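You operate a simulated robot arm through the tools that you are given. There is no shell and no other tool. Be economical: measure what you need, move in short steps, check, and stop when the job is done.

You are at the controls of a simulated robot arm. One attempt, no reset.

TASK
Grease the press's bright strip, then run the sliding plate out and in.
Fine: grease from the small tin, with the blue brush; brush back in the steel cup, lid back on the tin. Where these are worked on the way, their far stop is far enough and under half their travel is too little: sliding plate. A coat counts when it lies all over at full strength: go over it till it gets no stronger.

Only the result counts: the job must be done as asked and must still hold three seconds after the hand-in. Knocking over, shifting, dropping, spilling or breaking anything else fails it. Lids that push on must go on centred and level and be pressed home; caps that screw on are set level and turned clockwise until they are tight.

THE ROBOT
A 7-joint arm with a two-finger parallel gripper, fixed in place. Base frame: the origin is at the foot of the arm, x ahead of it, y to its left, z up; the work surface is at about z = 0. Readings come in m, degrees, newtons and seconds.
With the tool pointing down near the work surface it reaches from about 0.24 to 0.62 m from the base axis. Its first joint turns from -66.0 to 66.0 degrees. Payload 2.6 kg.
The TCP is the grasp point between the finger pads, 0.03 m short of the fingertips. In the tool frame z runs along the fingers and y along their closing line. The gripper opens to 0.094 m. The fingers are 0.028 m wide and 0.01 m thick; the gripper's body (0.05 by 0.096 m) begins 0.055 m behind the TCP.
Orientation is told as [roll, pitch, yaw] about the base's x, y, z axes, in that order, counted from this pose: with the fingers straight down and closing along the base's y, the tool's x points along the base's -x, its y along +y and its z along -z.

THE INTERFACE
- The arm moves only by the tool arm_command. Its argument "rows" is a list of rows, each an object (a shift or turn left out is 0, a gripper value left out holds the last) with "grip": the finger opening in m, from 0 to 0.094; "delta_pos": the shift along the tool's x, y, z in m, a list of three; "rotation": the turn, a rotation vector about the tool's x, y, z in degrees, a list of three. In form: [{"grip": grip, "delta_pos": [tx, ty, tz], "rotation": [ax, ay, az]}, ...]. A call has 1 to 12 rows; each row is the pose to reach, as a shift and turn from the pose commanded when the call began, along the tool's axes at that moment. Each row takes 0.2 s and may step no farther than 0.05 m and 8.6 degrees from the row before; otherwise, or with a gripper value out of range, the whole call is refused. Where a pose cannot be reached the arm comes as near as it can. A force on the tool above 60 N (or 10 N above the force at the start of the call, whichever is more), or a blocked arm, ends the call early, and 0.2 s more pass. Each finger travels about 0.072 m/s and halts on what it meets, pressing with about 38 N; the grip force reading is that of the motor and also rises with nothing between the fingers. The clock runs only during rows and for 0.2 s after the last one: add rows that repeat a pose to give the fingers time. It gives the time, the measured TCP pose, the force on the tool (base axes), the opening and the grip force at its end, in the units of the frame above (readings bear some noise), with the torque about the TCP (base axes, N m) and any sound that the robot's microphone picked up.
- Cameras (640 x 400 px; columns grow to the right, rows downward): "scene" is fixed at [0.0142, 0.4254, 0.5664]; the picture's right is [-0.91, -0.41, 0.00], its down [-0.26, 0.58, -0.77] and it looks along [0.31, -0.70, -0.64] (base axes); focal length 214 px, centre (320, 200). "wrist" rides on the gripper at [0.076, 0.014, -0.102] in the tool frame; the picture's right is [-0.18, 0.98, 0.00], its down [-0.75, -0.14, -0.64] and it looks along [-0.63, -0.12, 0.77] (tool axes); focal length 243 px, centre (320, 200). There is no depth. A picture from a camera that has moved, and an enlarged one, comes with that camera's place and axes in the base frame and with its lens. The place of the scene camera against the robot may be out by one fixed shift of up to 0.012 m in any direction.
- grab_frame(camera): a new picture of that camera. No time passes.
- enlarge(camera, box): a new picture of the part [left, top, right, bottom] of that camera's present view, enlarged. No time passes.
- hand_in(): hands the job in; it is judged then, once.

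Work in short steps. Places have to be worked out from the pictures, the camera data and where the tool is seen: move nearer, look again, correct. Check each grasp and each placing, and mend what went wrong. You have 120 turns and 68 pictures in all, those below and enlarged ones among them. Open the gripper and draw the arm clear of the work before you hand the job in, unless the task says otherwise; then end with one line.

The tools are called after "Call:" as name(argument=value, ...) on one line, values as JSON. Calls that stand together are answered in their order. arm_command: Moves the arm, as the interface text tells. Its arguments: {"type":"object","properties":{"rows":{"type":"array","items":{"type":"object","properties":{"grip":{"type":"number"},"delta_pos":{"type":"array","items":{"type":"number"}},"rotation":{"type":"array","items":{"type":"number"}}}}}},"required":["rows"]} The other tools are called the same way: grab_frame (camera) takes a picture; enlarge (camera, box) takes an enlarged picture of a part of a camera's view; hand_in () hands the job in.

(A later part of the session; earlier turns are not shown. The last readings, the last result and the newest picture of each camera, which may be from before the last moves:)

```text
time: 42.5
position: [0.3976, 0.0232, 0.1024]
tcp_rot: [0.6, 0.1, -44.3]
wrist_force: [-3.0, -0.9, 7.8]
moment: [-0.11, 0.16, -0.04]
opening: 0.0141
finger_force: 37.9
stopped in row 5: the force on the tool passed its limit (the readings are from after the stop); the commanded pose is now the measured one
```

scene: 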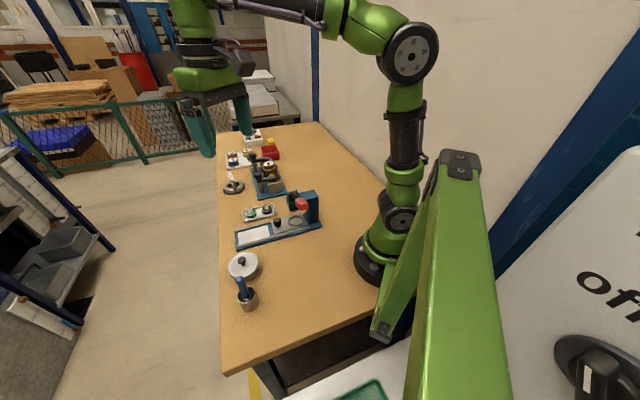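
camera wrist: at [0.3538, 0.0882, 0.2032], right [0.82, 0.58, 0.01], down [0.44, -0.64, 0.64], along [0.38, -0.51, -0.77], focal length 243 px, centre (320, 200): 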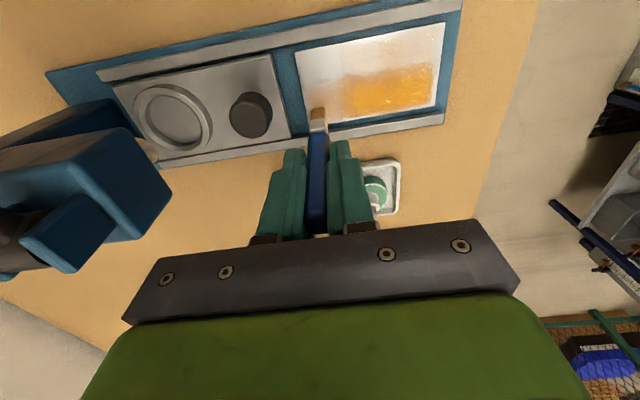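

Contact came about 4 mm early, so the brush is landing on the rail. I lift, shift 4 mm inward and come down again.

Call:
arm_command(rows=[{"delta_pos": [0.001, 0, -0.005]}, {"delta_pos": [0.004, -0.001, -0.005], "rotation": [-0.4, 0, -0.3]}, {"delta_pos": [0.004, -0.001, 0.001], "rotation": [-0.4, 0, -0.3]}, {"delta_pos": [0.004, -0.001, 0.003], "rotation": [-0.4, 0, -0.3]}, {"delta_pos": [0.004, -0.001, 0.0042], "rotation": [-0.4, 0, -0.3]}])

Call:
enlarge(camera="wrist", box=[260, 60, 400, 150])

```text
time: 43.6
position: [0.3945, 0.0259, 0.0987]
tcp_rot: [1.0, 0.1, -44.0]
wrist_force: [-0.3, -0.7, 0.0]
moment: [-0.03, -0.01, -0.01]
opening: 0.014
finger_force: 37.9
```

```text
4.44 times, centred on (330, 105) of wrist
camera zoom: at [0.3461, 0.0871, 0.2027], right [0.81, 0.58, 0.02], down [0.44, -0.63, 0.64], along [0.38, -0.51, -0.77], focal length 1078 px, centre (276, 622)
```

zoom: 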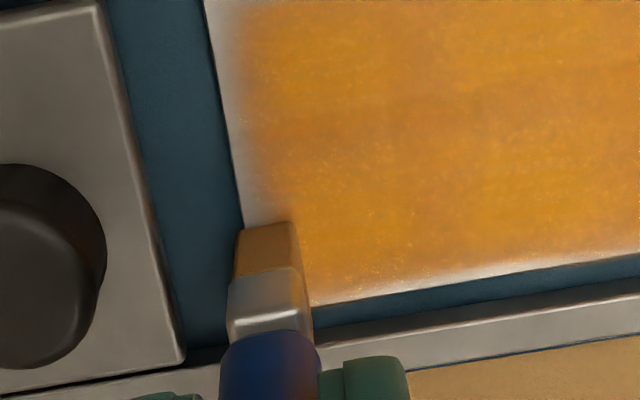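

The brush is now seated inside the corner with its edge at the strip's left edge. I fix the 1° roll, press to contact, then stroke along the left edge.

Call:
arm_command(rows=[{"rotation": [0.65, -0.77, 0]}, {"delta_pos": [0, 0, 0.0006], "rotation": [0.65, -0.77, 0]}, {"delta_pos": [0, 0, 0.0012], "rotation": [0.65, -0.77, 0]}])

```text
time: 44.5
position: [0.3936, 0.0259, 0.0979]
tcp_rot: [0.3, -0.5, -44.0]
wrist_force: [-3.4, -1.3, 8.0]
moment: [-0.01, 0.31, 0.0]
opening: 0.0141
finger_force: 38.0
```

Call:
arm_command(rows=[{"delta_pos": [0, -0.0013, 0.0003]}, {"delta_pos": [0.015, -0.0013, 0.0003]}, {"delta_pos": [0.03, -0.0013, 0.0003]}, {"delta_pos": [0.042, -0.0013, 0.0003]}])

Call:
enlarge(camera="wrist", box=[260, 60, 400, 150])

```text
time: 45.5
position: [0.3627, 0.0546, 0.0984]
tcp_rot: [0.5, -0.8, -44.0]
wrist_force: [4.7, -4.6, 19.5]
moment: [-0.32, -0.38, -0.03]
opening: 0.014
finger_force: 38.4
```

```text
4.44 times, centred on (330, 105) of wrist
camera zoom: at [0.3154, 0.1169, 0.2007], right [0.81, 0.58, 0.01], down [0.43, -0.62, 0.65], along [0.38, -0.53, -0.76], focal length 1078 px, centre (276, 622)
```

zoom: 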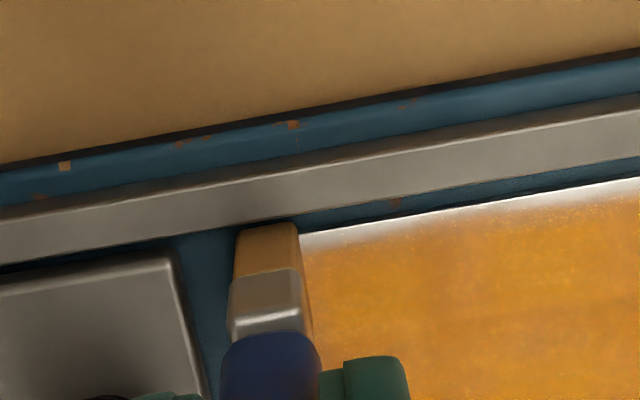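

Left edge done; bristles now reach the far rail. I stroke along this far edge toward +y.

Call:
arm_command(rows=[{"delta_pos": [-0.0005, 0.0, 0]}, {"delta_pos": [-0.0005, 0.03, 0]}, {"delta_pos": [-0.0005, 0.06, 0]}, {"delta_pos": [-0.0005, 0.095, 0]}])

Call:
enlarge(camera="wrist", box=[160, 40, 400, 150])

```text
time: 46.5
position: [0.4284, 0.1234, 0.0978]
tcp_rot: [0.3, -0.5, -44.0]
wrist_force: [-2.6, -5.9, 13.3]
moment: [-0.54, 0.25, -0.01]
opening: 0.0139
finger_force: 37.3
```

```text
2.67 times, centred on (280, 95) of wrist
camera zoom: at [0.3816, 0.1852, 0.2009], right [0.82, 0.58, 0.01], down [0.44, -0.62, 0.65], along [0.38, -0.53, -0.76], focal length 647 px, centre (427, 480)
```

zoom: 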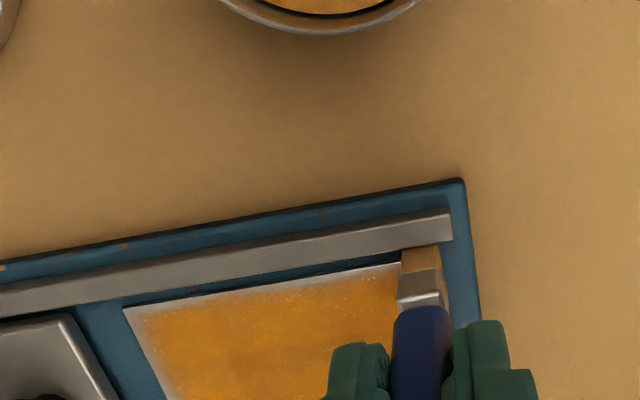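

The bristles have gone pale; I go back to the tin to reload.

Call:
arm_command(rows=[{"delta_pos": [0, 0, -0.03]}, {"delta_pos": [0.01, 0, -0.06]}, {"delta_pos": [0.04, -0.002, -0.06]}, {"delta_pos": [0.075, -0.004, -0.06]}, {"delta_pos": [0.102, -0.0055, -0.06]}, {"delta_pos": [0.102, -0.0055, -0.035]}, {"delta_pos": [0.102, -0.0055, -0.02]}, {"delta_pos": [0.102, -0.0055, -0.017]}, {"delta_pos": [0.102, -0.0055, -0.0155]}, {"delta_pos": [0.102, -0.0055, -0.0145]}, {"delta_pos": [0.102, -0.0055, -0.0137]}])

Call:
enlarge(camera="wrist", box=[240, 50, 400, 170])

```text
time: 48.9
position: [0.3516, 0.1879, 0.1117]
tcp_rot: [0.3, -0.6, -44.2]
wrist_force: [-4.7, -5.1, 18.6]
moment: [-0.33, 0.47, 0.03]
opening: 0.0141
finger_force: 38.3
```

```text
3.33 times, centred on (320, 110) of wrist
camera zoom: at [0.3039, 0.2521, 0.2143], right [0.82, 0.58, 0.01], down [0.44, -0.62, 0.65], along [0.38, -0.52, -0.76], focal length 809 px, centre (320, 500)
```

zoom: 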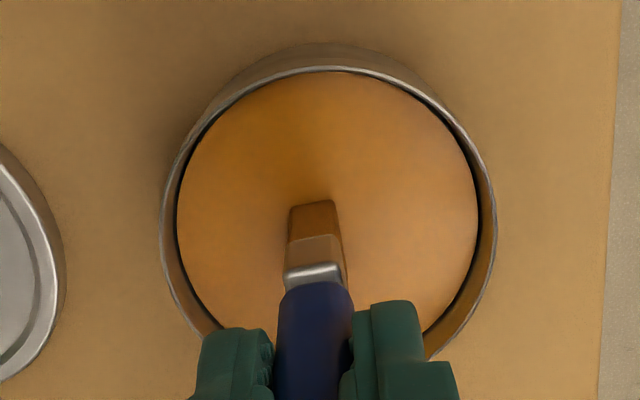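

Reloaded. I return to the far-right corner of the strip and touch down.

Call:
arm_command(rows=[{"delta_pos": [0, 0, -0.045]}, {"delta_pos": [-0.035, 0.002, -0.045]}, {"delta_pos": [-0.07, 0.004, -0.045]}, {"delta_pos": [-0.102, 0.0058, -0.045]}, {"delta_pos": [-0.102, 0.0058, -0.015]}, {"delta_pos": [-0.102, 0.0058, 0.008]}, {"delta_pos": [-0.102, 0.0058, 0.0115]}, {"delta_pos": [-0.102, 0.0058, 0.013]}])

```text
time: 50.6
position: [0.4302, 0.1222, 0.0979]
tcp_rot: [0.3, -0.5, -44.0]
wrist_force: [-0.2, -0.5, 1.0]
moment: [-0.01, 0.06, 0.02]
opening: 0.0142
finger_force: 37.7
```

Call:
arm_command(rows=[{"delta_pos": [0.001, 0.0, 0.0007]}, {"delta_pos": [0.001, -0.024, 0.0006]}, {"delta_pos": [0.001, -0.048, 0.0005]}, {"delta_pos": [0.001, -0.072, 0.0004]}, {"delta_pos": [0.001, -0.096, 0.0003]}, {"delta_pos": [-0.015, -0.096, 0.0005]}, {"delta_pos": [-0.03, -0.096, 0.0006]}, {"delta_pos": [-0.043, -0.096, 0.0007]}])

Call:
enlarge(camera="wrist", box=[240, 0, 480, 150])

```text
time: 52.5
position: [0.3939, 0.0247, 0.0981]
tcp_rot: [0.4, -0.5, -44.1]
wrist_force: [-7.2, 6.9, 28.4]
moment: [0.72, 0.66, 0.0]
opening: 0.0144
finger_force: 37.9
```

```text
2.67 times, centred on (360, 75) of wrist
camera zoom: at [0.3455, 0.0865, 0.2008], right [0.82, 0.58, 0.01], down [0.44, -0.62, 0.65], along [0.38, -0.52, -0.76], focal length 647 px, centre (213, 533)
```

zoom: 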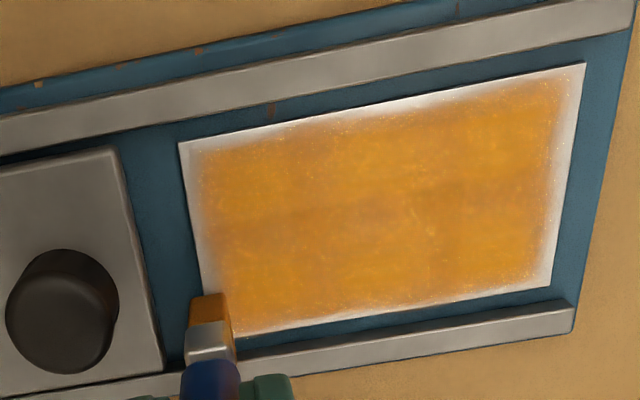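

I zoom in on the left and far margins to see whether the passes strengthened them.

Call:
enlarge(camera="wrist", box=[300, 30, 380, 120])

```text
4.44 times, centred on (340, 75) of wrist
camera zoom: at [0.3455, 0.0865, 0.2008], right [0.82, 0.58, 0.01], down [0.44, -0.62, 0.65], along [0.38, -0.52, -0.76], focal length 1078 px, centre (231, 756)
```

zoom: 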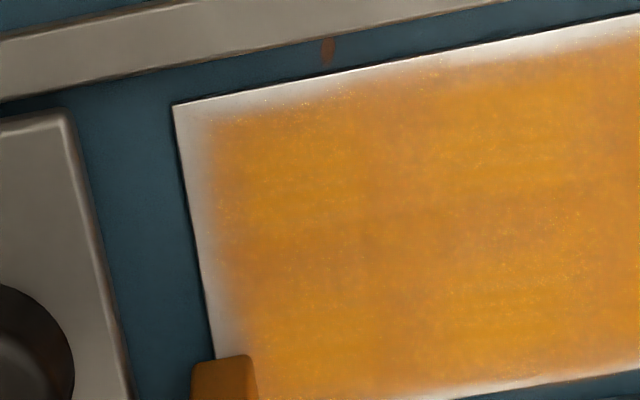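

The left margin still looks thin. As a test I make a slow pass along the left edge with the brush centred on the edge, then look again.

Call:
arm_command(rows=[{"delta_pos": [0, -0.002, -0.0003]}, {"delta_pos": [0.007, -0.002, -0.0003]}, {"delta_pos": [0.014, -0.002, -0.0003]}, {"delta_pos": [0.021, -0.002, -0.0003]}, {"delta_pos": [0.014, -0.002, -0.0003]}, {"delta_pos": [0.007, -0.002, -0.0003]}, {"delta_pos": [0.001, -0.002, -0.0003]}])

Call:
enlarge(camera="wrist", box=[300, 30, 380, 120])

```text
time: 54.0
position: [0.3921, 0.0247, 0.0982]
tcp_rot: [0.4, -0.4, -44.0]
wrist_force: [-5.7, 6.5, 23.1]
moment: [0.69, 0.46, 0.01]
opening: 0.0141
finger_force: 37.9
```

```text
4.44 times, centred on (340, 75) of wrist
camera zoom: at [0.3435, 0.0863, 0.2008], right [0.81, 0.58, 0.01], down [0.44, -0.62, 0.65], along [0.38, -0.52, -0.76], focal length 1078 px, centre (231, 756)
```

zoom: 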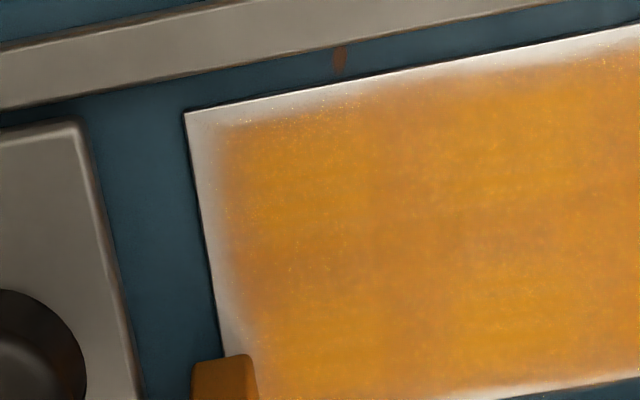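

I run a full perimeter pass: left, far edge close to the rail, then right edge.

Call:
arm_command(rows=[{"delta_pos": [0.015, 0, -0.0002]}, {"delta_pos": [0.03, 0, -0.0004]}, {"delta_pos": [0.043, 0, -0.0005]}, {"delta_pos": [0.0435, 0.001, -0.0005]}, {"delta_pos": [0.0435, 0.025, -0.0003]}, {"delta_pos": [0.0435, 0.049, -0.0002]}, {"delta_pos": [0.0435, 0.073, 0]}, {"delta_pos": [0.0435, 0.0965, 0]}, {"delta_pos": [0.03, 0.0965, 0]}, {"delta_pos": [0.015, 0.0965, 0]}, {"delta_pos": [0.0, 0.0965, 0]}])

```text
time: 56.5
position: [0.4578, 0.0923, 0.0964]
tcp_rot: [0.2, -0.5, -43.9]
wrist_force: [0.2, 1.4, 3.9]
moment: [0.11, 0.11, 0.04]
opening: 0.0142
finger_force: 38.3
```

Light force at this corner; I press a bit more, repeat the right edge, then do the near edge.

Call:
arm_command(rows=[{"delta_pos": [0, 0.001, 0.0006]}, {"delta_pos": [0.015, 0.001, 0.0006]}, {"delta_pos": [0.03, 0.001, 0.0006]}, {"delta_pos": [0.042, 0.001, 0.0006]}, {"delta_pos": [0.03, 0.001, 0.0006]}, {"delta_pos": [0.015, 0.001, 0.0006]}, {"delta_pos": [-0.002, 0.001, 0.0006]}, {"delta_pos": [-0.002, -0.024, 0.0005]}, {"delta_pos": [-0.002, -0.048, 0.0004]}, {"delta_pos": [-0.002, -0.072, 0.0003]}, {"delta_pos": [-0.002, -0.094, 0.0002]}])

```text
time: 58.9
position: [0.3936, 0.0251, 0.0964]
tcp_rot: [0.4, -0.4, -43.8]
wrist_force: [-1.9, 13.1, 11.3]
moment: [1.13, 0.25, -0.03]
opening: 0.0145
finger_force: 38.4
```

Now lift to the same inspection height as before and compare.

Call:
arm_command(rows=[{"delta_pos": [0, 0, -0.02]}, {"delta_pos": [-0.002, 0.004, -0.048]}, {"delta_pos": [-0.002, 0.004, -0.048]}])

Call:
enlarge(camera="wrist", box=[240, 0, 480, 150])

```text
time: 59.6
position: [0.3984, 0.0241, 0.145]
tcp_rot: [0.3, -0.7, -43.9]
wrist_force: [-0.8, 0.0, -0.4]
moment: [-0.03, -0.01, 0.0]
opening: 0.0139
finger_force: 37.9
```

```text
2.67 times, centred on (360, 75) of wrist
camera zoom: at [0.3507, 0.0873, 0.249], right [0.81, 0.58, 0.01], down [0.44, -0.62, 0.65], along [0.38, -0.53, -0.76], focal length 647 px, centre (213, 533)
```

zoom: 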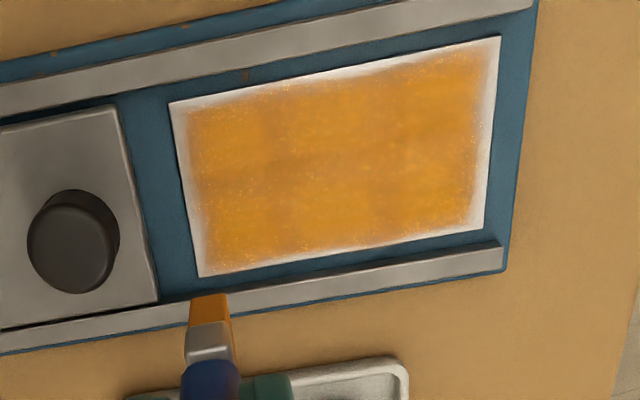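

Call:
enlarge(camera="wrist", box=[296, 5, 432, 110])

```text
3.81 times, centred on (364, 58) of wrist
camera zoom: at [0.3507, 0.0873, 0.249], right [0.81, 0.58, 0.01], down [0.44, -0.62, 0.65], along [0.38, -0.53, -0.76], focal length 924 px, centre (152, 743)
```

zoom: 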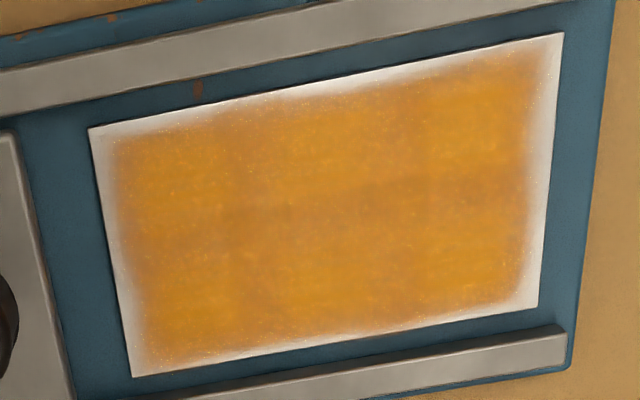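

The coat shows weaker (browner) patches inside and a soft fade at the rim, so it needs more passes. I touch down again at the near-left corner.

Call:
arm_command(rows=[{"delta_pos": [0.005, -0.002, 0.02]}, {"delta_pos": [0.005, -0.002, 0.042]}, {"delta_pos": [0.005, -0.002, 0.0465]}, {"delta_pos": [0.005, -0.002, 0.0478]}, {"delta_pos": [0.005, -0.002, 0.0482]}])

```text
time: 60.9
position: [0.3948, 0.026, 0.0974]
tcp_rot: [0.3, -0.6, -44.1]
wrist_force: [-3.1, -0.7, 11.0]
moment: [0.03, 0.36, 0.0]
opening: 0.0142
finger_force: 38.0
```

Call:
arm_command(rows=[{"delta_pos": [0, 0.031, 0.0003]}, {"delta_pos": [0, 0.062, 0.0005]}, {"delta_pos": [0, 0.093, 0.0007]}, {"delta_pos": [0.01, 0.093, 0.0006]}, {"delta_pos": [0.01, 0.062, 0.0004]}, {"delta_pos": [0.01, 0.031, 0.0002]}, {"delta_pos": [0.01, 0, 0.0]}, {"delta_pos": [0.02, 0, -0.0001]}, {"delta_pos": [0.02, 0.031, 0.0001]}, {"delta_pos": [0.02, 0.062, 0.0003]}, {"delta_pos": [0.02, 0.093, 0.0005]}])

```text
time: 63.2
position: [0.442, 0.107, 0.0963]
tcp_rot: [0.3, -0.7, -44.1]
wrist_force: [-3.6, -4.7, 15.3]
moment: [-0.32, 0.36, 0.0]
opening: 0.0142
finger_force: 38.0
```

Force holds at 15 N. Next the outer lanes.

Call:
arm_command(rows=[{"delta_pos": [0.009, 0, -0.0001]}, {"delta_pos": [0.009, -0.031, -0.0003]}, {"delta_pos": [0.009, -0.062, -0.0005]}, {"delta_pos": [0.009, -0.093, -0.0006]}, {"delta_pos": [0.018, -0.093, -0.0007]}, {"delta_pos": [0.018, -0.062, -0.0006]}, {"delta_pos": [0.018, -0.031, -0.0004]}, {"delta_pos": [0.018, 0, -0.0002]}, {"delta_pos": [0.022, 0, -0.0002]}, {"delta_pos": [0.022, -0.031, -0.0004]}, {"delta_pos": [0.022, -0.062, -0.0006]}, {"delta_pos": [0.022, -0.093, -0.0007]}])

Call:
enlarge(camera="wrist", box=[290, 60, 450, 150])

```text
time: 65.8
position: [0.3635, 0.0561, 0.0961]
tcp_rot: [0.4, -0.6, -44.0]
wrist_force: [3.2, 1.5, 11.1]
moment: [0.25, -0.22, 0.01]
opening: 0.0141
finger_force: 37.9
```

```text
4.00 times, centred on (370, 105) of wrist
camera zoom: at [0.3158, 0.1191, 0.2004], right [0.81, 0.58, 0.01], down [0.44, -0.62, 0.65], along [0.38, -0.52, -0.76], focal length 970 px, centre (120, 580)
```

zoom: 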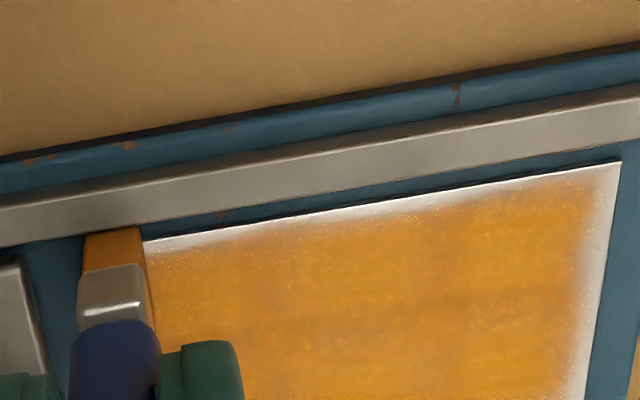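

I do another full set of lanes back across the strip.

Call:
arm_command(rows=[{"delta_pos": [0, 0.03, 0.0002]}, {"delta_pos": [0, 0.062, 0.0004]}, {"delta_pos": [0, 0.094, 0.0006]}, {"delta_pos": [-0.009, 0.094, 0.0007]}, {"delta_pos": [-0.009, 0.062, 0.0005]}, {"delta_pos": [-0.009, 0.03, 0.0003]}, {"delta_pos": [-0.009, -0.002, 0.0001]}, {"delta_pos": [-0.018, -0.002, 0.0002]}, {"delta_pos": [-0.018, 0.03, 0.0004]}, {"delta_pos": [-0.018, 0.062, 0.0006]}, {"delta_pos": [-0.018, 0.094, 0.0008]}])

```text
time: 68.2
position: [0.443, 0.1117, 0.0975]
tcp_rot: [0.4, -0.6, -44.1]
wrist_force: [-4.8, -3.9, 20.1]
moment: [-0.39, 0.51, 0.03]
opening: 0.0141
finger_force: 37.7
```

Call:
arm_command(rows=[{"delta_pos": [-0.009, 0, 0]}, {"delta_pos": [-0.009, -0.031, -0.0002]}, {"delta_pos": [-0.009, -0.062, -0.0004]}, {"delta_pos": [-0.009, -0.096, -0.0006]}, {"delta_pos": [-0.018, -0.096, -0.0005]}, {"delta_pos": [-0.018, -0.062, -0.0003]}, {"delta_pos": [-0.018, -0.031, -0.0001]}, {"delta_pos": [-0.018, 0, 0.0001]}, {"delta_pos": [-0.026, 0, 0.0002]}, {"delta_pos": [-0.026, -0.031, 0]}, {"delta_pos": [-0.026, -0.062, -0.0002]}, {"delta_pos": [-0.026, -0.096, -0.0004]}])

Call:
enlarge(camera="wrist", box=[290, 0, 450, 120])

```text
time: 70.8
position: [0.3936, 0.0249, 0.0975]
tcp_rot: [0.4, -0.4, -44.0]
wrist_force: [-1.8, 5.2, 1.1]
moment: [0.45, 0.19, -0.05]
opening: 0.0142
finger_force: 38.1
```

```text
3.33 times, centred on (370, 60) of wrist
camera zoom: at [0.3459, 0.0872, 0.2005], right [0.81, 0.58, 0.01], down [0.44, -0.62, 0.65], along [0.38, -0.52, -0.76], focal length 809 px, centre (153, 667)
```

zoom: 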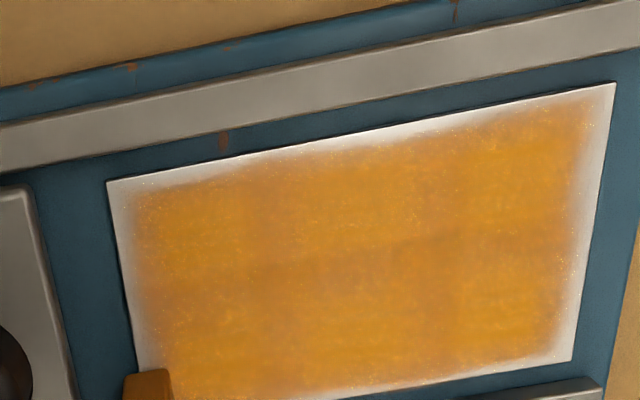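

The interior no longer changes, so it looks saturated. I test the left rim with several slow scrubs at firm pressure to see whether the fade there can change at all.

Call:
arm_command(rows=[{"delta_pos": [0.002, -0.003, 0.0007]}, {"delta_pos": [0.012, -0.003, 0.0006]}, {"delta_pos": [0.022, -0.003, 0.0005]}, {"delta_pos": [0.032, -0.003, 0.0004]}, {"delta_pos": [0.022, -0.003, 0.0005]}, {"delta_pos": [0.012, -0.003, 0.0006]}, {"delta_pos": [0.002, -0.003, 0.0007]}, {"delta_pos": [0.012, -0.003, 0.0006]}, {"delta_pos": [0.022, -0.003, 0.0005]}, {"delta_pos": [0.012, -0.003, 0.0006]}, {"delta_pos": [0.002, -0.003, 0.0007]}])

Call:
enlarge(camera="wrist", box=[290, 0, 450, 120])

```text
time: 73.2
position: [0.3907, 0.0252, 0.0965]
tcp_rot: [0.5, -0.5, -44.0]
wrist_force: [-5.6, 7.1, 29.0]
moment: [0.8, 0.51, 0.06]
opening: 0.0142
finger_force: 37.5
```

```text
3.33 times, centred on (370, 60) of wrist
camera zoom: at [0.3422, 0.0873, 0.2001], right [0.81, 0.58, 0.01], down [0.44, -0.62, 0.65], along [0.38, -0.52, -0.76], focal length 809 px, centre (153, 667)
```

zoom: 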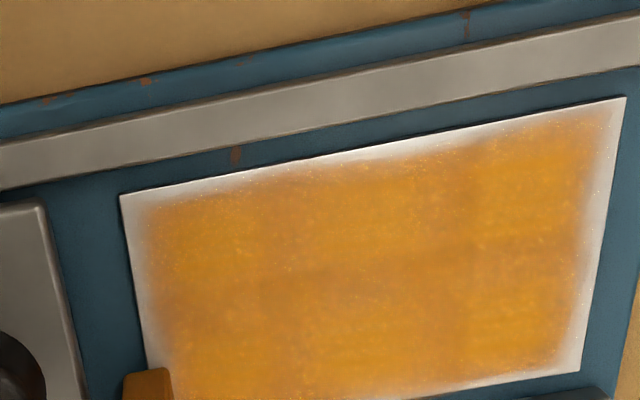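

Heavy scrubbing changed nothing: the coat is saturated and the rim fade is only how it is drawn. Now I return the brush to above the cup at its original grasp position.

Call:
arm_command(rows=[{"delta_pos": [0, 0, -0.03]}, {"delta_pos": [0, 0, -0.075]}, {"delta_pos": [0, 0, -0.11]}, {"delta_pos": [0.035, 0.0136, -0.11]}, {"delta_pos": [0.07, 0.0272, -0.11]}, {"delta_pos": [0.105, 0.041, -0.11]}, {"delta_pos": [0.14, 0.055, -0.11]}, {"delta_pos": [0.175, 0.0686, -0.11]}, {"delta_pos": [0.21, 0.0825, -0.11]}, {"delta_pos": [0.242, 0.095, -0.11]}, {"delta_pos": [0.242, 0.095, -0.11]}])

Call:
enlarge(camera="wrist", box=[240, 50, 400, 170])

Call:
enlarge(camera="scene", box=[215, 200, 325, 320])

```text
time: 75.7
position: [0.2812, 0.261, 0.2036]
tcp_rot: [0.3, -0.7, -44.0]
wrist_force: [-0.1, -0.3, 0.4]
moment: [0.0, 0.02, 0.0]
opening: 0.0143
finger_force: 38.3
```

```text
3.33 times, centred on (320, 110) of wrist
camera zoom: at [0.2335, 0.3239, 0.3065], right [0.81, 0.58, 0.01], down [0.44, -0.62, 0.65], along [0.38, -0.53, -0.76], focal length 809 px, centre (320, 500)
```

zoom: 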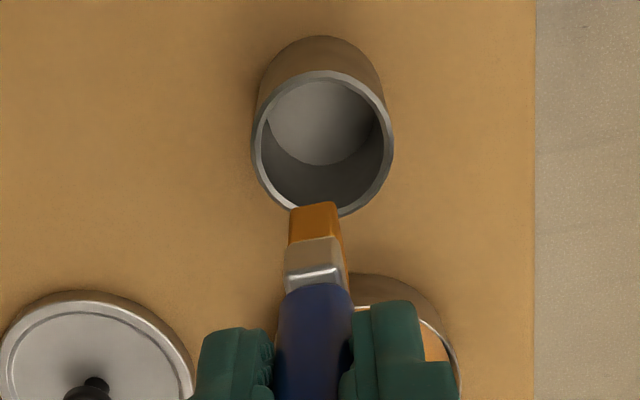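

```text
3.33 times, centred on (270, 260) of scene
camera zoom: at [0.0141, 0.4254, 0.5664], right [-0.91, -0.41, 0.0], down [-0.26, 0.58, -0.77], along [0.31, -0.7, -0.64], focal length 715 px, centre (487, 0)
```

zoom: 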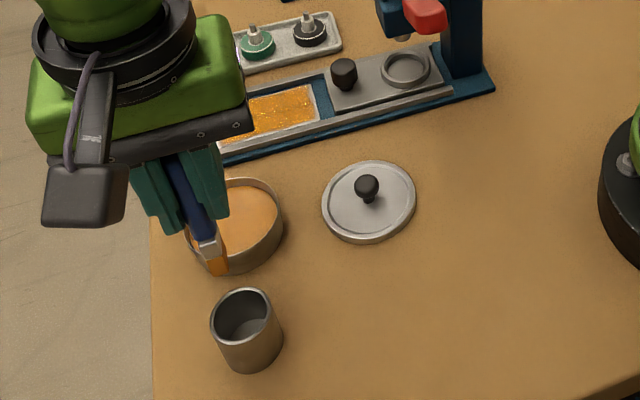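

The cup is beneath the brush. I level the tool and lower the brush into it.

Call:
arm_command(rows=[{"delta_pos": [0.0005, 0.001, 0.03], "rotation": [0.7, 0.3, 0]}, {"delta_pos": [0.0005, 0.001, 0.06], "rotation": [0.7, 0.3, 0]}, {"delta_pos": [0.0005, 0.001, 0.085], "rotation": [0.7, 0.3, 0]}, {"delta_pos": [0.0005, 0.001, 0.1], "rotation": [0.7, 0.3, 0]}, {"delta_pos": [0.0005, 0.001, 0.106], "rotation": [0.7, 0.3, 0]}, {"delta_pos": [0.0005, 0.001, 0.108], "rotation": [0.7, 0.3, 0]}, {"delta_pos": [0.0005, 0.001, 0.1095], "rotation": [0.7, 0.3, 0]}])

Call:
enlarge(camera="wrist", box=[240, 50, 400, 170])

```text
time: 77.2
position: [0.2823, 0.2599, 0.0944]
tcp_rot: [-0.4, -0.3, -44.0]
wrist_force: [0.2, -0.4, -0.8]
moment: [0.0, 0.0, -0.02]
opening: 0.0139
finger_force: 38.3
```

```text
3.33 times, centred on (320, 110) of wrist
camera zoom: at [0.2362, 0.324, 0.1977], right [0.81, 0.58, -0.01], down [0.44, -0.62, 0.65], along [0.37, -0.53, -0.76], focal length 809 px, centre (320, 500)
```

zoom: 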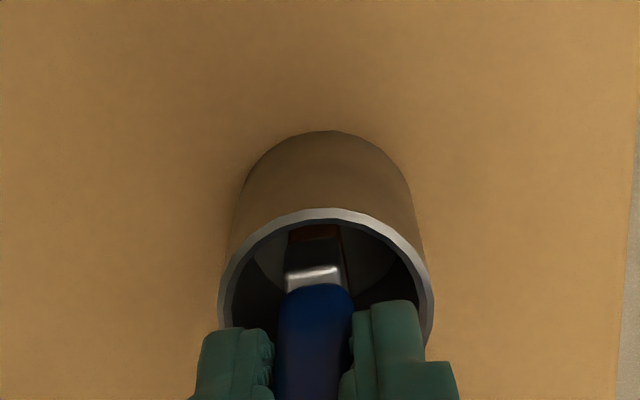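

In the cup, with no contact yet; I lower in half-millimetre steps until it rests on the floor.

Call:
arm_command(rows=[{"delta_pos": [0, 0, 0.001]}, {"delta_pos": [0, 0, 0.002]}, {"delta_pos": [0, 0, 0.003]}])

```text
time: 78.0
position: [0.2822, 0.2596, 0.0924]
tcp_rot: [-0.3, -0.2, -43.9]
wrist_force: [0.0, -1.0, 0.2]
moment: [0.01, -0.03, -0.02]
opening: 0.0141
finger_force: 38.5
```

Call:
arm_command(rows=[{"delta_pos": [0, 0, 0.001]}, {"delta_pos": [0, 0, 0.002]}, {"delta_pos": [0, 0, 0.003]}])

```text
time: 78.8
position: [0.2827, 0.2611, 0.0898]
tcp_rot: [-0.2, -0.4, -43.9]
wrist_force: [-5.7, -5.7, 25.9]
moment: [-0.41, 0.52, 0.0]
opening: 0.014
finger_force: 37.9
```

It touches the floor. I ease off 1 mm, open, and draw up.

Call:
arm_command(rows=[{"delta_pos": [0, 0, -0.001]}, {"grip": 0.025, "delta_pos": [0, 0, -0.001]}, {"grip": 0.05, "delta_pos": [0, 0, -0.001]}, {"grip": 0.05, "delta_pos": [0, 0, -0.001]}, {"grip": 0.05, "delta_pos": [0, 0, -0.03]}, {"grip": 0.05, "delta_pos": [0, 0, -0.075]}, {"grip": 0.05, "delta_pos": [0, 0, -0.11]}, {"grip": 0.05, "delta_pos": [0, 0, -0.11]}])

Call:
grab_frame(camera="wrist")

```text
time: 80.7
position: [0.2813, 0.2612, 0.1988]
tcp_rot: [-0.4, -0.2, -44.1]
wrist_force: [-1.0, 0.3, -0.8]
moment: [-0.01, -0.04, -0.04]
opening: 0.0499
finger_force: 0.1
```

```text
16 pictures are left
camera wrist: at [0.2356, 0.3246, 0.3025], right [0.81, 0.58, -0.01], down [0.45, -0.62, 0.65], along [0.37, -0.53, -0.76], focal length 243 px, centre (320, 200)
```

wrist: 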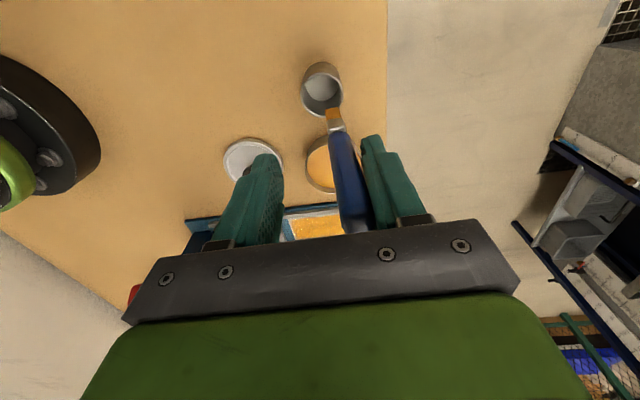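

The brush seems to have come up with the right finger. I check with the scene camera before doing anything.

Call:
enlarge(camera="scene", box=[200, 200, 300, 320])

```text
3.33 times, centred on (250, 260) of scene
camera zoom: at [0.0141, 0.4254, 0.5664], right [-0.91, -0.41, 0.0], down [-0.26, 0.58, -0.77], along [0.31, -0.7, -0.64], focal length 715 px, centre (553, 0)
```

zoom: 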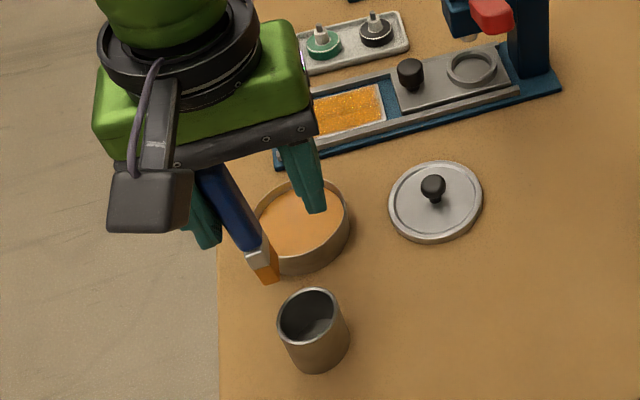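

It is clinging to the +y finger, out of the cup. I re-close the gripper at once to secure it.

Call:
arm_command(rows=[{"grip": 0.02}, {"grip": 0.0}, {"grip": 0.0}])

Call:
grab_frame(camera="wrist")

```text
time: 81.5
position: [0.2816, 0.2613, 0.1984]
tcp_rot: [-0.4, -0.3, -44.0]
wrist_force: [-0.1, -0.9, -0.9]
moment: [0.03, -0.02, 0.02]
opening: 0.0147
finger_force: 38.6
```

```text
14 pictures are left
camera wrist: at [0.2357, 0.3246, 0.3022], right [0.81, 0.58, -0.01], down [0.45, -0.62, 0.65], along [0.37, -0.53, -0.76], focal length 243 px, centre (320, 200)
```

wrist: 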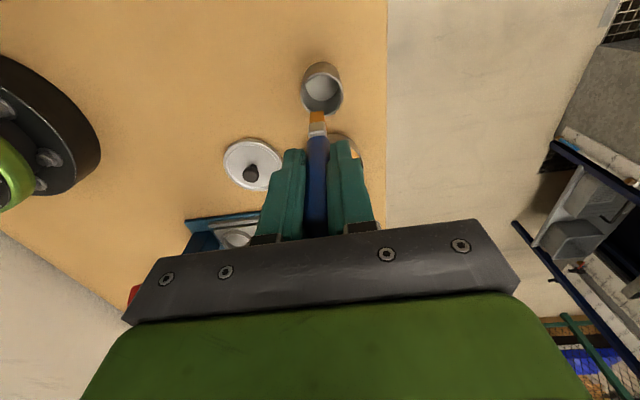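

Re-gripped and straight. I lower it into the cup again and this time will check the release before lifting.

Call:
arm_command(rows=[{"delta_pos": [0, 0, 0.03]}, {"delta_pos": [0, 0, 0.06]}, {"delta_pos": [0, 0, 0.085]}, {"delta_pos": [0, 0, 0.1]}, {"delta_pos": [0, 0, 0.105]}, {"delta_pos": [0, 0, 0.1065]}, {"delta_pos": [0, 0, 0.1075]}])

```text
time: 83.0
position: [0.2817, 0.2609, 0.09]
tcp_rot: [-0.4, -0.3, -43.8]
wrist_force: [-0.6, 0.5, -0.5]
moment: [-0.01, 0.0, 0.0]
opening: 0.0144
finger_force: 38.7
```

Call:
arm_command(rows=[{"delta_pos": [0, 0, 0.0005]}, {"delta_pos": [0, 0, 0.001]}, {"delta_pos": [0, 0, 0.0015]}])

```text
time: 83.8
position: [0.2825, 0.2609, 0.0903]
tcp_rot: [-0.4, -0.2, -44.0]
wrist_force: [-0.2, -0.2, -0.2]
moment: [-0.02, -0.01, -0.03]
opening: 0.0141
finger_force: 38.2
```

Call:
arm_command(rows=[{"delta_pos": [0, 0, 0.001]}, {"delta_pos": [0, 0, 0.0015]}, {"delta_pos": [0, 0, 0.002]}])

```text
time: 84.7
position: [0.2815, 0.261, 0.0896]
tcp_rot: [-0.2, -0.4, -43.9]
wrist_force: [-2.3, -2.9, 15.3]
moment: [-0.26, 0.26, 0.01]
opening: 0.0141
finger_force: 37.8
```

Touching with 15 N. I ease 0.8 mm, open slightly and look.

Call:
arm_command(rows=[{"delta_pos": [0, 0, -0.0008]}, {"grip": 0.018, "delta_pos": [0, 0, -0.0008]}, {"grip": 0.024, "delta_pos": [0, 0, -0.0008]}, {"grip": 0.03, "delta_pos": [0, 0, -0.0008]}, {"grip": 0.03, "delta_pos": [0, 0, -0.0008]}])

Call:
enlarge(camera="wrist", box=[240, 80, 400, 240])

```text
time: 85.8
position: [0.2838, 0.2603, 0.0877]
tcp_rot: [-0.4, -0.2, -44.0]
wrist_force: [-1.8, -1.0, 7.5]
moment: [0.03, 0.1, 0.02]
opening: 0.0291
finger_force: 0.1
```

```text
2.50 times, centred on (320, 160) of wrist
camera zoom: at [0.2362, 0.3236, 0.1921], right [0.81, 0.58, -0.01], down [0.45, -0.62, 0.65], along [0.37, -0.53, -0.76], focal length 606 px, centre (320, 300)
```

zoom: 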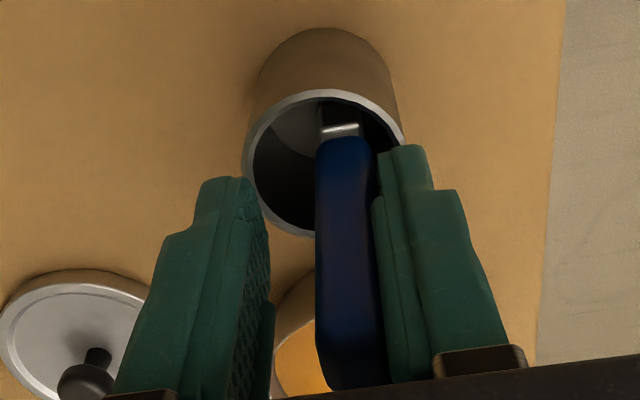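

The brush follows the +y finger as it opens. I open further in place, shifting the TCP so that finger stays put at first, then watch forces.

Call:
arm_command(rows=[{"delta_pos": [0, -0.004, 0], "grip": 0.037}, {"delta_pos": [0, -0.008, 0], "grip": 0.045}, {"delta_pos": [0, -0.008, -0.0006], "grip": 0.045}, {"delta_pos": [0, -0.008, -0.0006], "grip": 0.045}])

Call:
enlarge(camera="wrist", box=[240, 80, 400, 240])

```text
time: 86.8
position: [0.2772, 0.2534, 0.0881]
tcp_rot: [-0.5, -0.3, -44.0]
wrist_force: [-1.1, 0.7, 0.5]
moment: [0.01, -0.03, -0.01]
opening: 0.045
finger_force: 0.1
```

```text
2.50 times, centred on (320, 160) of wrist
camera zoom: at [0.2304, 0.3179, 0.1923], right [0.81, 0.58, -0.01], down [0.45, -0.62, 0.65], along [0.37, -0.53, -0.76], focal length 606 px, centre (320, 300)
```

zoom: 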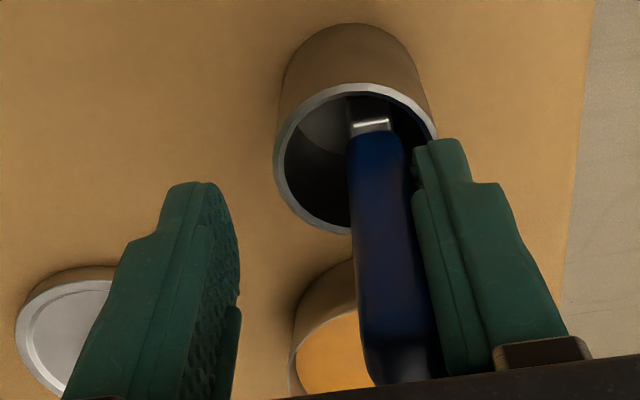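

Force is zero and the brush leans near the finger. I back that finger away by opening to 0.07 and look.

Call:
arm_command(rows=[{"grip": 0.058}, {"grip": 0.07}, {"grip": 0.07}, {"grip": 0.07}])

Call:
enlarge(camera="wrist", box=[240, 80, 400, 240])

```text
time: 87.8
position: [0.2772, 0.2553, 0.0883]
tcp_rot: [-0.3, -0.3, -43.9]
wrist_force: [-0.2, 0.1, 0.3]
moment: [0.01, 0.01, 0.05]
opening: 0.0698
finger_force: 0.1
```

```text
2.50 times, centred on (320, 160) of wrist
camera zoom: at [0.2309, 0.3183, 0.1929], right [0.81, 0.58, 0.0], down [0.44, -0.62, 0.65], along [0.37, -0.53, -0.76], focal length 606 px, centre (320, 300)
```

zoom: 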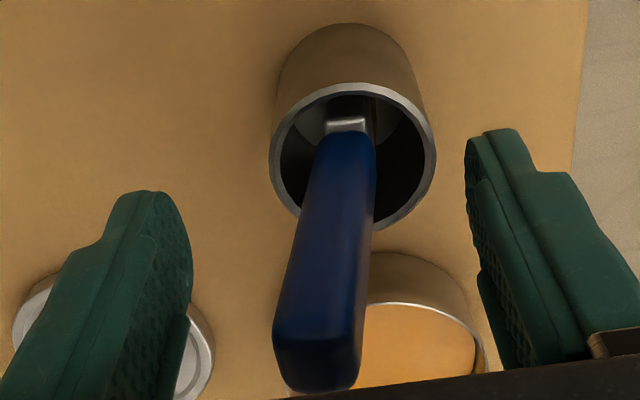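

Released: the brush stands free in the cup with both fingers clear. I lift straight up.

Call:
arm_command(rows=[{"delta_pos": [0, 0, -0.015]}, {"delta_pos": [0, 0, -0.04]}, {"delta_pos": [0, 0, -0.08]}, {"delta_pos": [0, 0, -0.11]}, {"delta_pos": [0, 0, -0.11]}])

Call:
grab_frame(camera="wrist")

```text
time: 89.0
position: [0.2769, 0.2546, 0.1988]
tcp_rot: [-0.4, -0.4, -43.9]
wrist_force: [-0.6, -0.7, -0.3]
moment: [-0.01, -0.01, -0.03]
opening: 0.07
finger_force: 0.0
```

```text
10 pictures are left
camera wrist: at [0.2298, 0.3194, 0.3028], right [0.81, 0.58, -0.01], down [0.45, -0.62, 0.65], along [0.37, -0.53, -0.76], focal length 243 px, centre (320, 200)
```

wrist: 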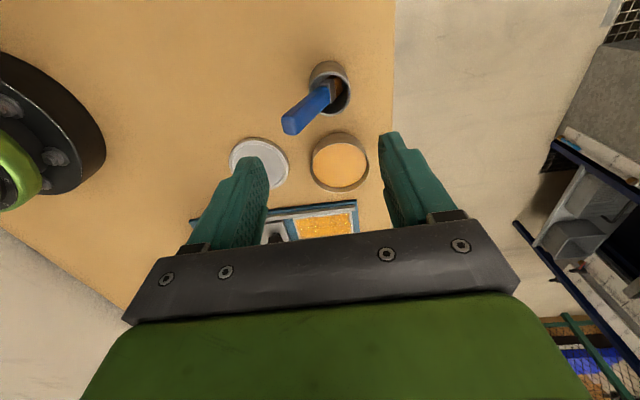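

The brush rests in the cup. Now for the lid: I move above it at (0.265, 0.115) and check the alignment.

Call:
arm_command(rows=[{"grip": 0.06, "delta_pos": [-0.022, -0.027, 0]}, {"grip": 0.05, "delta_pos": [-0.044, -0.054, 0]}, {"delta_pos": [-0.066, -0.081, 0]}, {"delta_pos": [-0.0886, -0.1083, 0]}, {"delta_pos": [-0.0886, -0.1083, 0.04]}, {"delta_pos": [-0.0886, -0.1083, 0.08]}, {"delta_pos": [-0.0886, -0.1083, 0.1]}, {"delta_pos": [-0.0886, -0.1083, 0.1]}])

Call:
enlarge(camera="wrist", box=[240, 80, 400, 200])

```text
time: 90.8
position: [0.2658, 0.1167, 0.0999]
tcp_rot: [-0.3, -0.4, -44.0]
wrist_force: [0.7, -0.3, -0.7]
moment: [0.02, -0.01, -0.02]
opening: 0.0495
finger_force: 0.1
```

```text
3.33 times, centred on (320, 140) of wrist
camera zoom: at [0.2198, 0.1799, 0.2038], right [0.81, 0.58, -0.01], down [0.44, -0.62, 0.65], along [0.37, -0.53, -0.76], focal length 809 px, centre (320, 400)
```

zoom: 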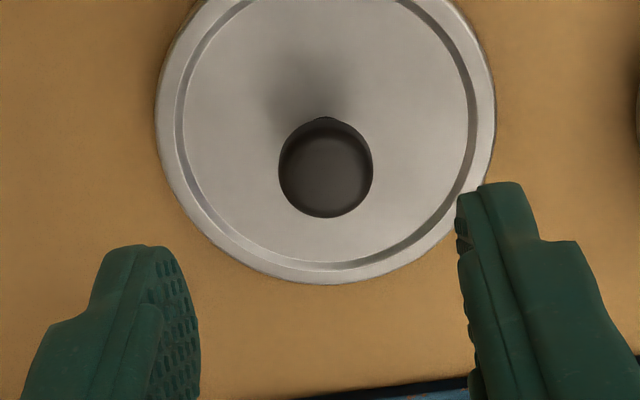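

Aligned. I level the tool, descend to the same grip height (~0.0465) and close on the knob.

Call:
arm_command(rows=[{"delta_pos": [0, 0.0006, 0.025], "rotation": [0.06, 0.5, 0]}, {"delta_pos": [0, 0.0006, 0.045], "rotation": [0.06, 0.5, 0]}, {"delta_pos": [0, 0.0006, 0.053], "rotation": [0.06, 0.5, 0]}, {"delta_pos": [0, 0.0006, 0.053], "rotation": [0.06, 0.5, 0]}, {"grip": 0.03, "delta_pos": [0, 0.0006, 0.053], "rotation": [0.06, 0.5, 0]}, {"grip": 0.01, "delta_pos": [0, 0.0006, 0.053], "rotation": [0.06, 0.5, 0]}, {"grip": 0.01, "delta_pos": [0, 0.0006, 0.053], "rotation": [0.06, 0.5, 0]}, {"grip": 0.01, "delta_pos": [0, 0.0006, 0.053], "rotation": [0.06, 0.5, 0]}])

```text
time: 92.7
position: [0.2653, 0.1165, 0.0465]
tcp_rot: [-0.4, 0.2, -44.0]
wrist_force: [1.1, 0.6, -0.1]
moment: [0.01, 0.0, -0.02]
opening: 0.0187
finger_force: 37.8
```

Knob gripped. I lift and carry the lid over the tin.

Call:
arm_command(rows=[{"delta_pos": [0, 0, -0.02]}, {"delta_pos": [0, 0, -0.055], "rotation": [-0.43, 0.13, 0]}, {"delta_pos": [0, 0, -0.08], "rotation": [-0.43, 0.13, 0]}, {"delta_pos": [-0.0035, 0.038, -0.08], "rotation": [-0.43, 0.13, 0]}, {"delta_pos": [-0.007, 0.076, -0.08], "rotation": [-0.43, 0.13, 0]}, {"delta_pos": [-0.0104, 0.1129, -0.08], "rotation": [-0.43, 0.13, 0]}, {"delta_pos": [-0.0104, 0.1129, -0.065], "rotation": [-0.43, 0.13, 0]}, {"delta_pos": [-0.0104, 0.1129, -0.052], "rotation": [-0.43, 0.13, 0]}, {"delta_pos": [-0.0104, 0.1129, -0.052], "rotation": [-0.43, 0.13, 0]}])

Call:
enlarge(camera="wrist", box=[240, 60, 400, 180])

Call:
enlarge(camera="scene", box=[210, 220, 290, 300])

```text
time: 94.7
position: [0.3529, 0.1889, 0.0987]
tcp_rot: [0.0, 0.4, -44.0]
wrist_force: [0.4, -0.2, -0.5]
moment: [0.02, -0.03, -0.01]
opening: 0.0188
finger_force: 37.8
```

```text
3.33 times, centred on (320, 120) of wrist
camera zoom: at [0.3059, 0.2523, 0.203], right [0.81, 0.58, 0.0], down [0.45, -0.63, 0.64], along [0.37, -0.52, -0.77], focal length 809 px, centre (320, 467)
```

zoom: 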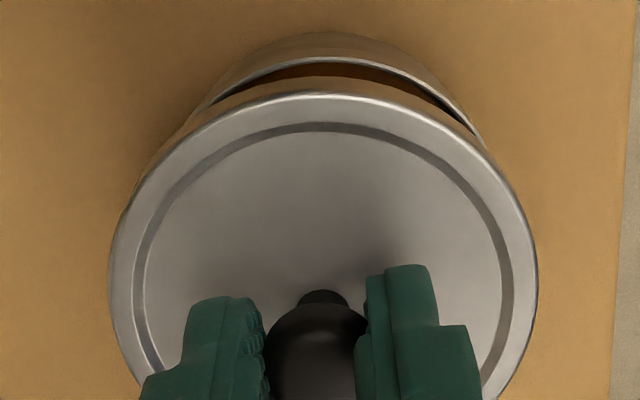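

```text
5.00 times, centred on (250, 260) of scene
camera zoom: at [0.0142, 0.4254, 0.5664], right [-0.91, -0.41, 0.0], down [-0.26, 0.58, -0.77], along [0.31, -0.7, -0.64], focal length 1072 px, centre (670, -100)
```

zoom: 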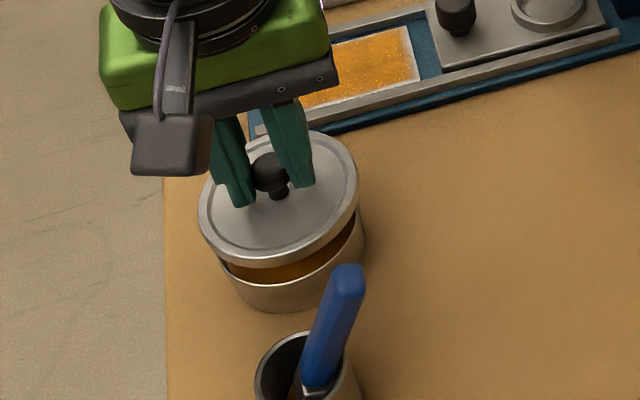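

The lid appears centred within about 1 mm. I level slightly and lower it until contact.

Call:
arm_command(rows=[{"delta_pos": [0.0007, -0.0007, 0.008], "rotation": [-0.28, -0.29, 0]}, {"delta_pos": [0.0007, -0.0007, 0.014], "rotation": [-0.28, -0.29, 0]}, {"delta_pos": [0.0007, -0.0007, 0.018], "rotation": [-0.28, -0.29, 0]}, {"delta_pos": [0.0007, -0.0007, 0.02], "rotation": [-0.28, -0.29, 0]}, {"delta_pos": [0.0007, -0.0007, 0.0215], "rotation": [-0.28, -0.29, 0]}])

```text
time: 95.8
position: [0.3521, 0.1903, 0.0779]
tcp_rot: [0.4, 0.0, -43.9]
wrist_force: [-2.9, -4.5, 25.7]
moment: [0.49, 0.65, 0.08]
opening: 0.0188
finger_force: 37.9
```

Contact at 0.078 with 26 N, a few mm above seated height. I press down gently.

Call:
arm_command(rows=[{"delta_pos": [0, 0, 0.001]}, {"delta_pos": [0, 0, 0.002]}, {"delta_pos": [0, 0, 0.003]}])

```text
time: 96.7
position: [0.3516, 0.1905, 0.0749]
tcp_rot: [0.5, 0.0, -43.9]
wrist_force: [0.3, 4.9, 17.4]
moment: [-0.37, -0.42, 0.08]
opening: 0.0191
finger_force: 38.5
heard: snap
```

Snapped on. One more firm push to be sure, then release and look.

Call:
arm_command(rows=[{"delta_pos": [0, 0, 0.001]}, {"delta_pos": [0, 0, 0.001]}, {"delta_pos": [0, 0, 0]}, {"grip": 0.03, "delta_pos": [0, 0, 0]}, {"grip": 0.05, "delta_pos": [0, 0, 0]}, {"grip": 0.06, "delta_pos": [0, 0, 0]}, {"grip": 0.06, "delta_pos": [0, 0, -0.02]}, {"grip": 0.06, "delta_pos": [0, 0, -0.06]}, {"grip": 0.06, "delta_pos": [0, 0, -0.1]}])

Call:
enlarge(camera="scene", box=[205, 190, 325, 320])

```text
time: 98.7
position: [0.3494, 0.1901, 0.1726]
tcp_rot: [0.3, 0.1, -43.9]
wrist_force: [0.6, 0.5, -0.3]
moment: [0.02, -0.01, -0.02]
opening: 0.0599
finger_force: 0.1
```

```text
3.08 times, centred on (265, 255) of scene
camera zoom: at [0.0142, 0.4254, 0.5664], right [-0.91, -0.41, 0.0], down [-0.26, 0.58, -0.77], along [0.31, -0.7, -0.64], focal length 660 px, centre (489, 31)
```

zoom: 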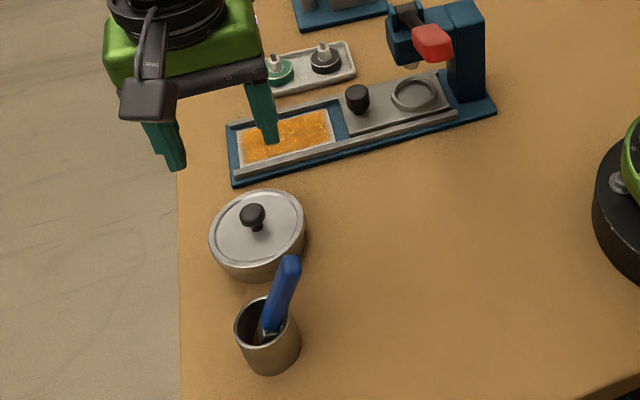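

The lid is home and level, and the brush is in the cup. Next is the slide plate's knob at about (0.3525, 0.0117), with its top at z≈0.035. I approach with a 10° tilt to keep the gripper body away from the press head.

Call:
arm_command(rows=[{"grip": 0.045, "delta_pos": [-0.03, -0.03, 0], "rotation": [5, 0, 0]}, {"delta_pos": [-0.06, -0.061, 0], "rotation": [10, 0, 0]}, {"delta_pos": [-0.093, -0.095, 0], "rotation": [10, 0, 0]}, {"delta_pos": [-0.125, -0.1275, 0.01], "rotation": [10, 0, 0]}, {"delta_pos": [-0.125, -0.1275, 0.05], "rotation": [10, 0, 0]}, {"delta_pos": [-0.125, -0.1275, 0.08], "rotation": [10, 0, 0]}, {"delta_pos": [-0.125, -0.1275, 0.08], "rotation": [10, 0, 0]}])

Call:
grab_frame(camera="wrist")

```text
time: 100.2
position: [0.3536, 0.0109, 0.092]
tcp_rot: [-9.7, 0.1, -44.0]
wrist_force: [-0.7, -0.3, 0.2]
moment: [0.0, 0.02, 0.02]
opening: 0.0448
finger_force: 0.1
```

```text
5 pictures are left
camera wrist: at [0.3181, 0.0856, 0.1923], right [0.81, 0.57, -0.17], down [0.52, -0.55, 0.66], along [0.28, -0.61, -0.74], focal length 243 px, centre (320, 200)
```

wrist: 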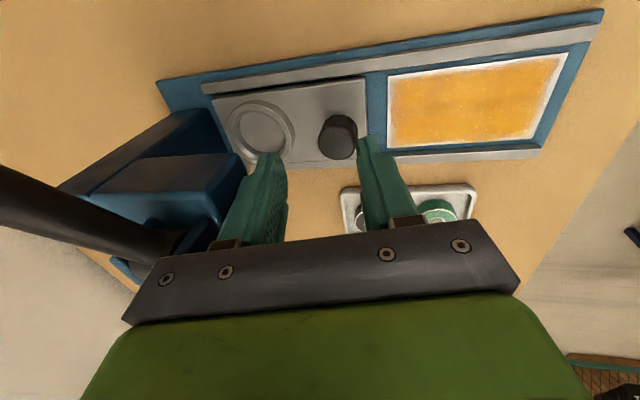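

Knob lies between the fingers, a few mm toward the +y finger. I shift 4.5 mm and descend to TCP z≈0.055, then check.

Call:
arm_command(rows=[{"delta_pos": [-0.0008, 0.0044, -0.0008]}, {"delta_pos": [-0.0008, 0.0079, 0.0189]}, {"delta_pos": [-0.0008, 0.0098, 0.0297]}, {"delta_pos": [-0.0008, 0.0108, 0.0356]}, {"delta_pos": [-0.0008, 0.0108, 0.0356]}])

Call:
enlarge(camera="wrist", box=[240, 90, 400, 210])

```text
time: 101.5
position: [0.3554, 0.0139, 0.0562]
tcp_rot: [-9.6, 0.2, -44.0]
wrist_force: [-0.2, -0.5, -0.3]
moment: [-0.01, -0.01, -0.02]
opening: 0.0449
finger_force: 0.1
```

```text
3.33 times, centred on (320, 150) of wrist
camera zoom: at [0.3216, 0.0885, 0.1563], right [0.8, 0.57, -0.17], down [0.52, -0.55, 0.66], along [0.28, -0.61, -0.74], focal length 809 px, centre (320, 367)
```

zoom: 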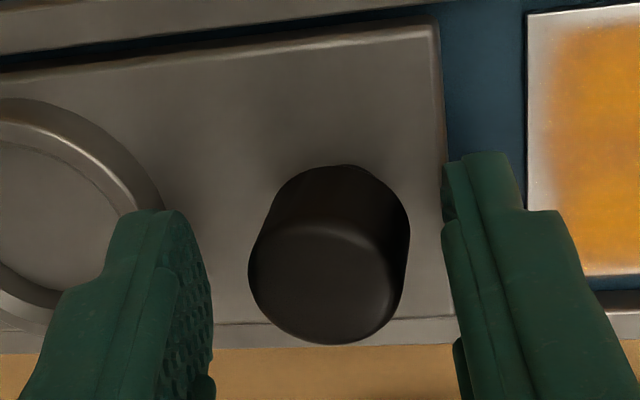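

Well placed. I close on the knob.

Call:
arm_command(rows=[{"grip": 0.03}, {"grip": 0.015}, {"grip": 0.01}, {"grip": 0.01}])

```text
time: 102.5
position: [0.3574, 0.0151, 0.0567]
tcp_rot: [-9.4, 0.1, -43.7]
wrist_force: [20.4, 19.6, -15.5]
moment: [0.81, -0.54, -0.05]
opening: 0.0272
finger_force: 44.8
```

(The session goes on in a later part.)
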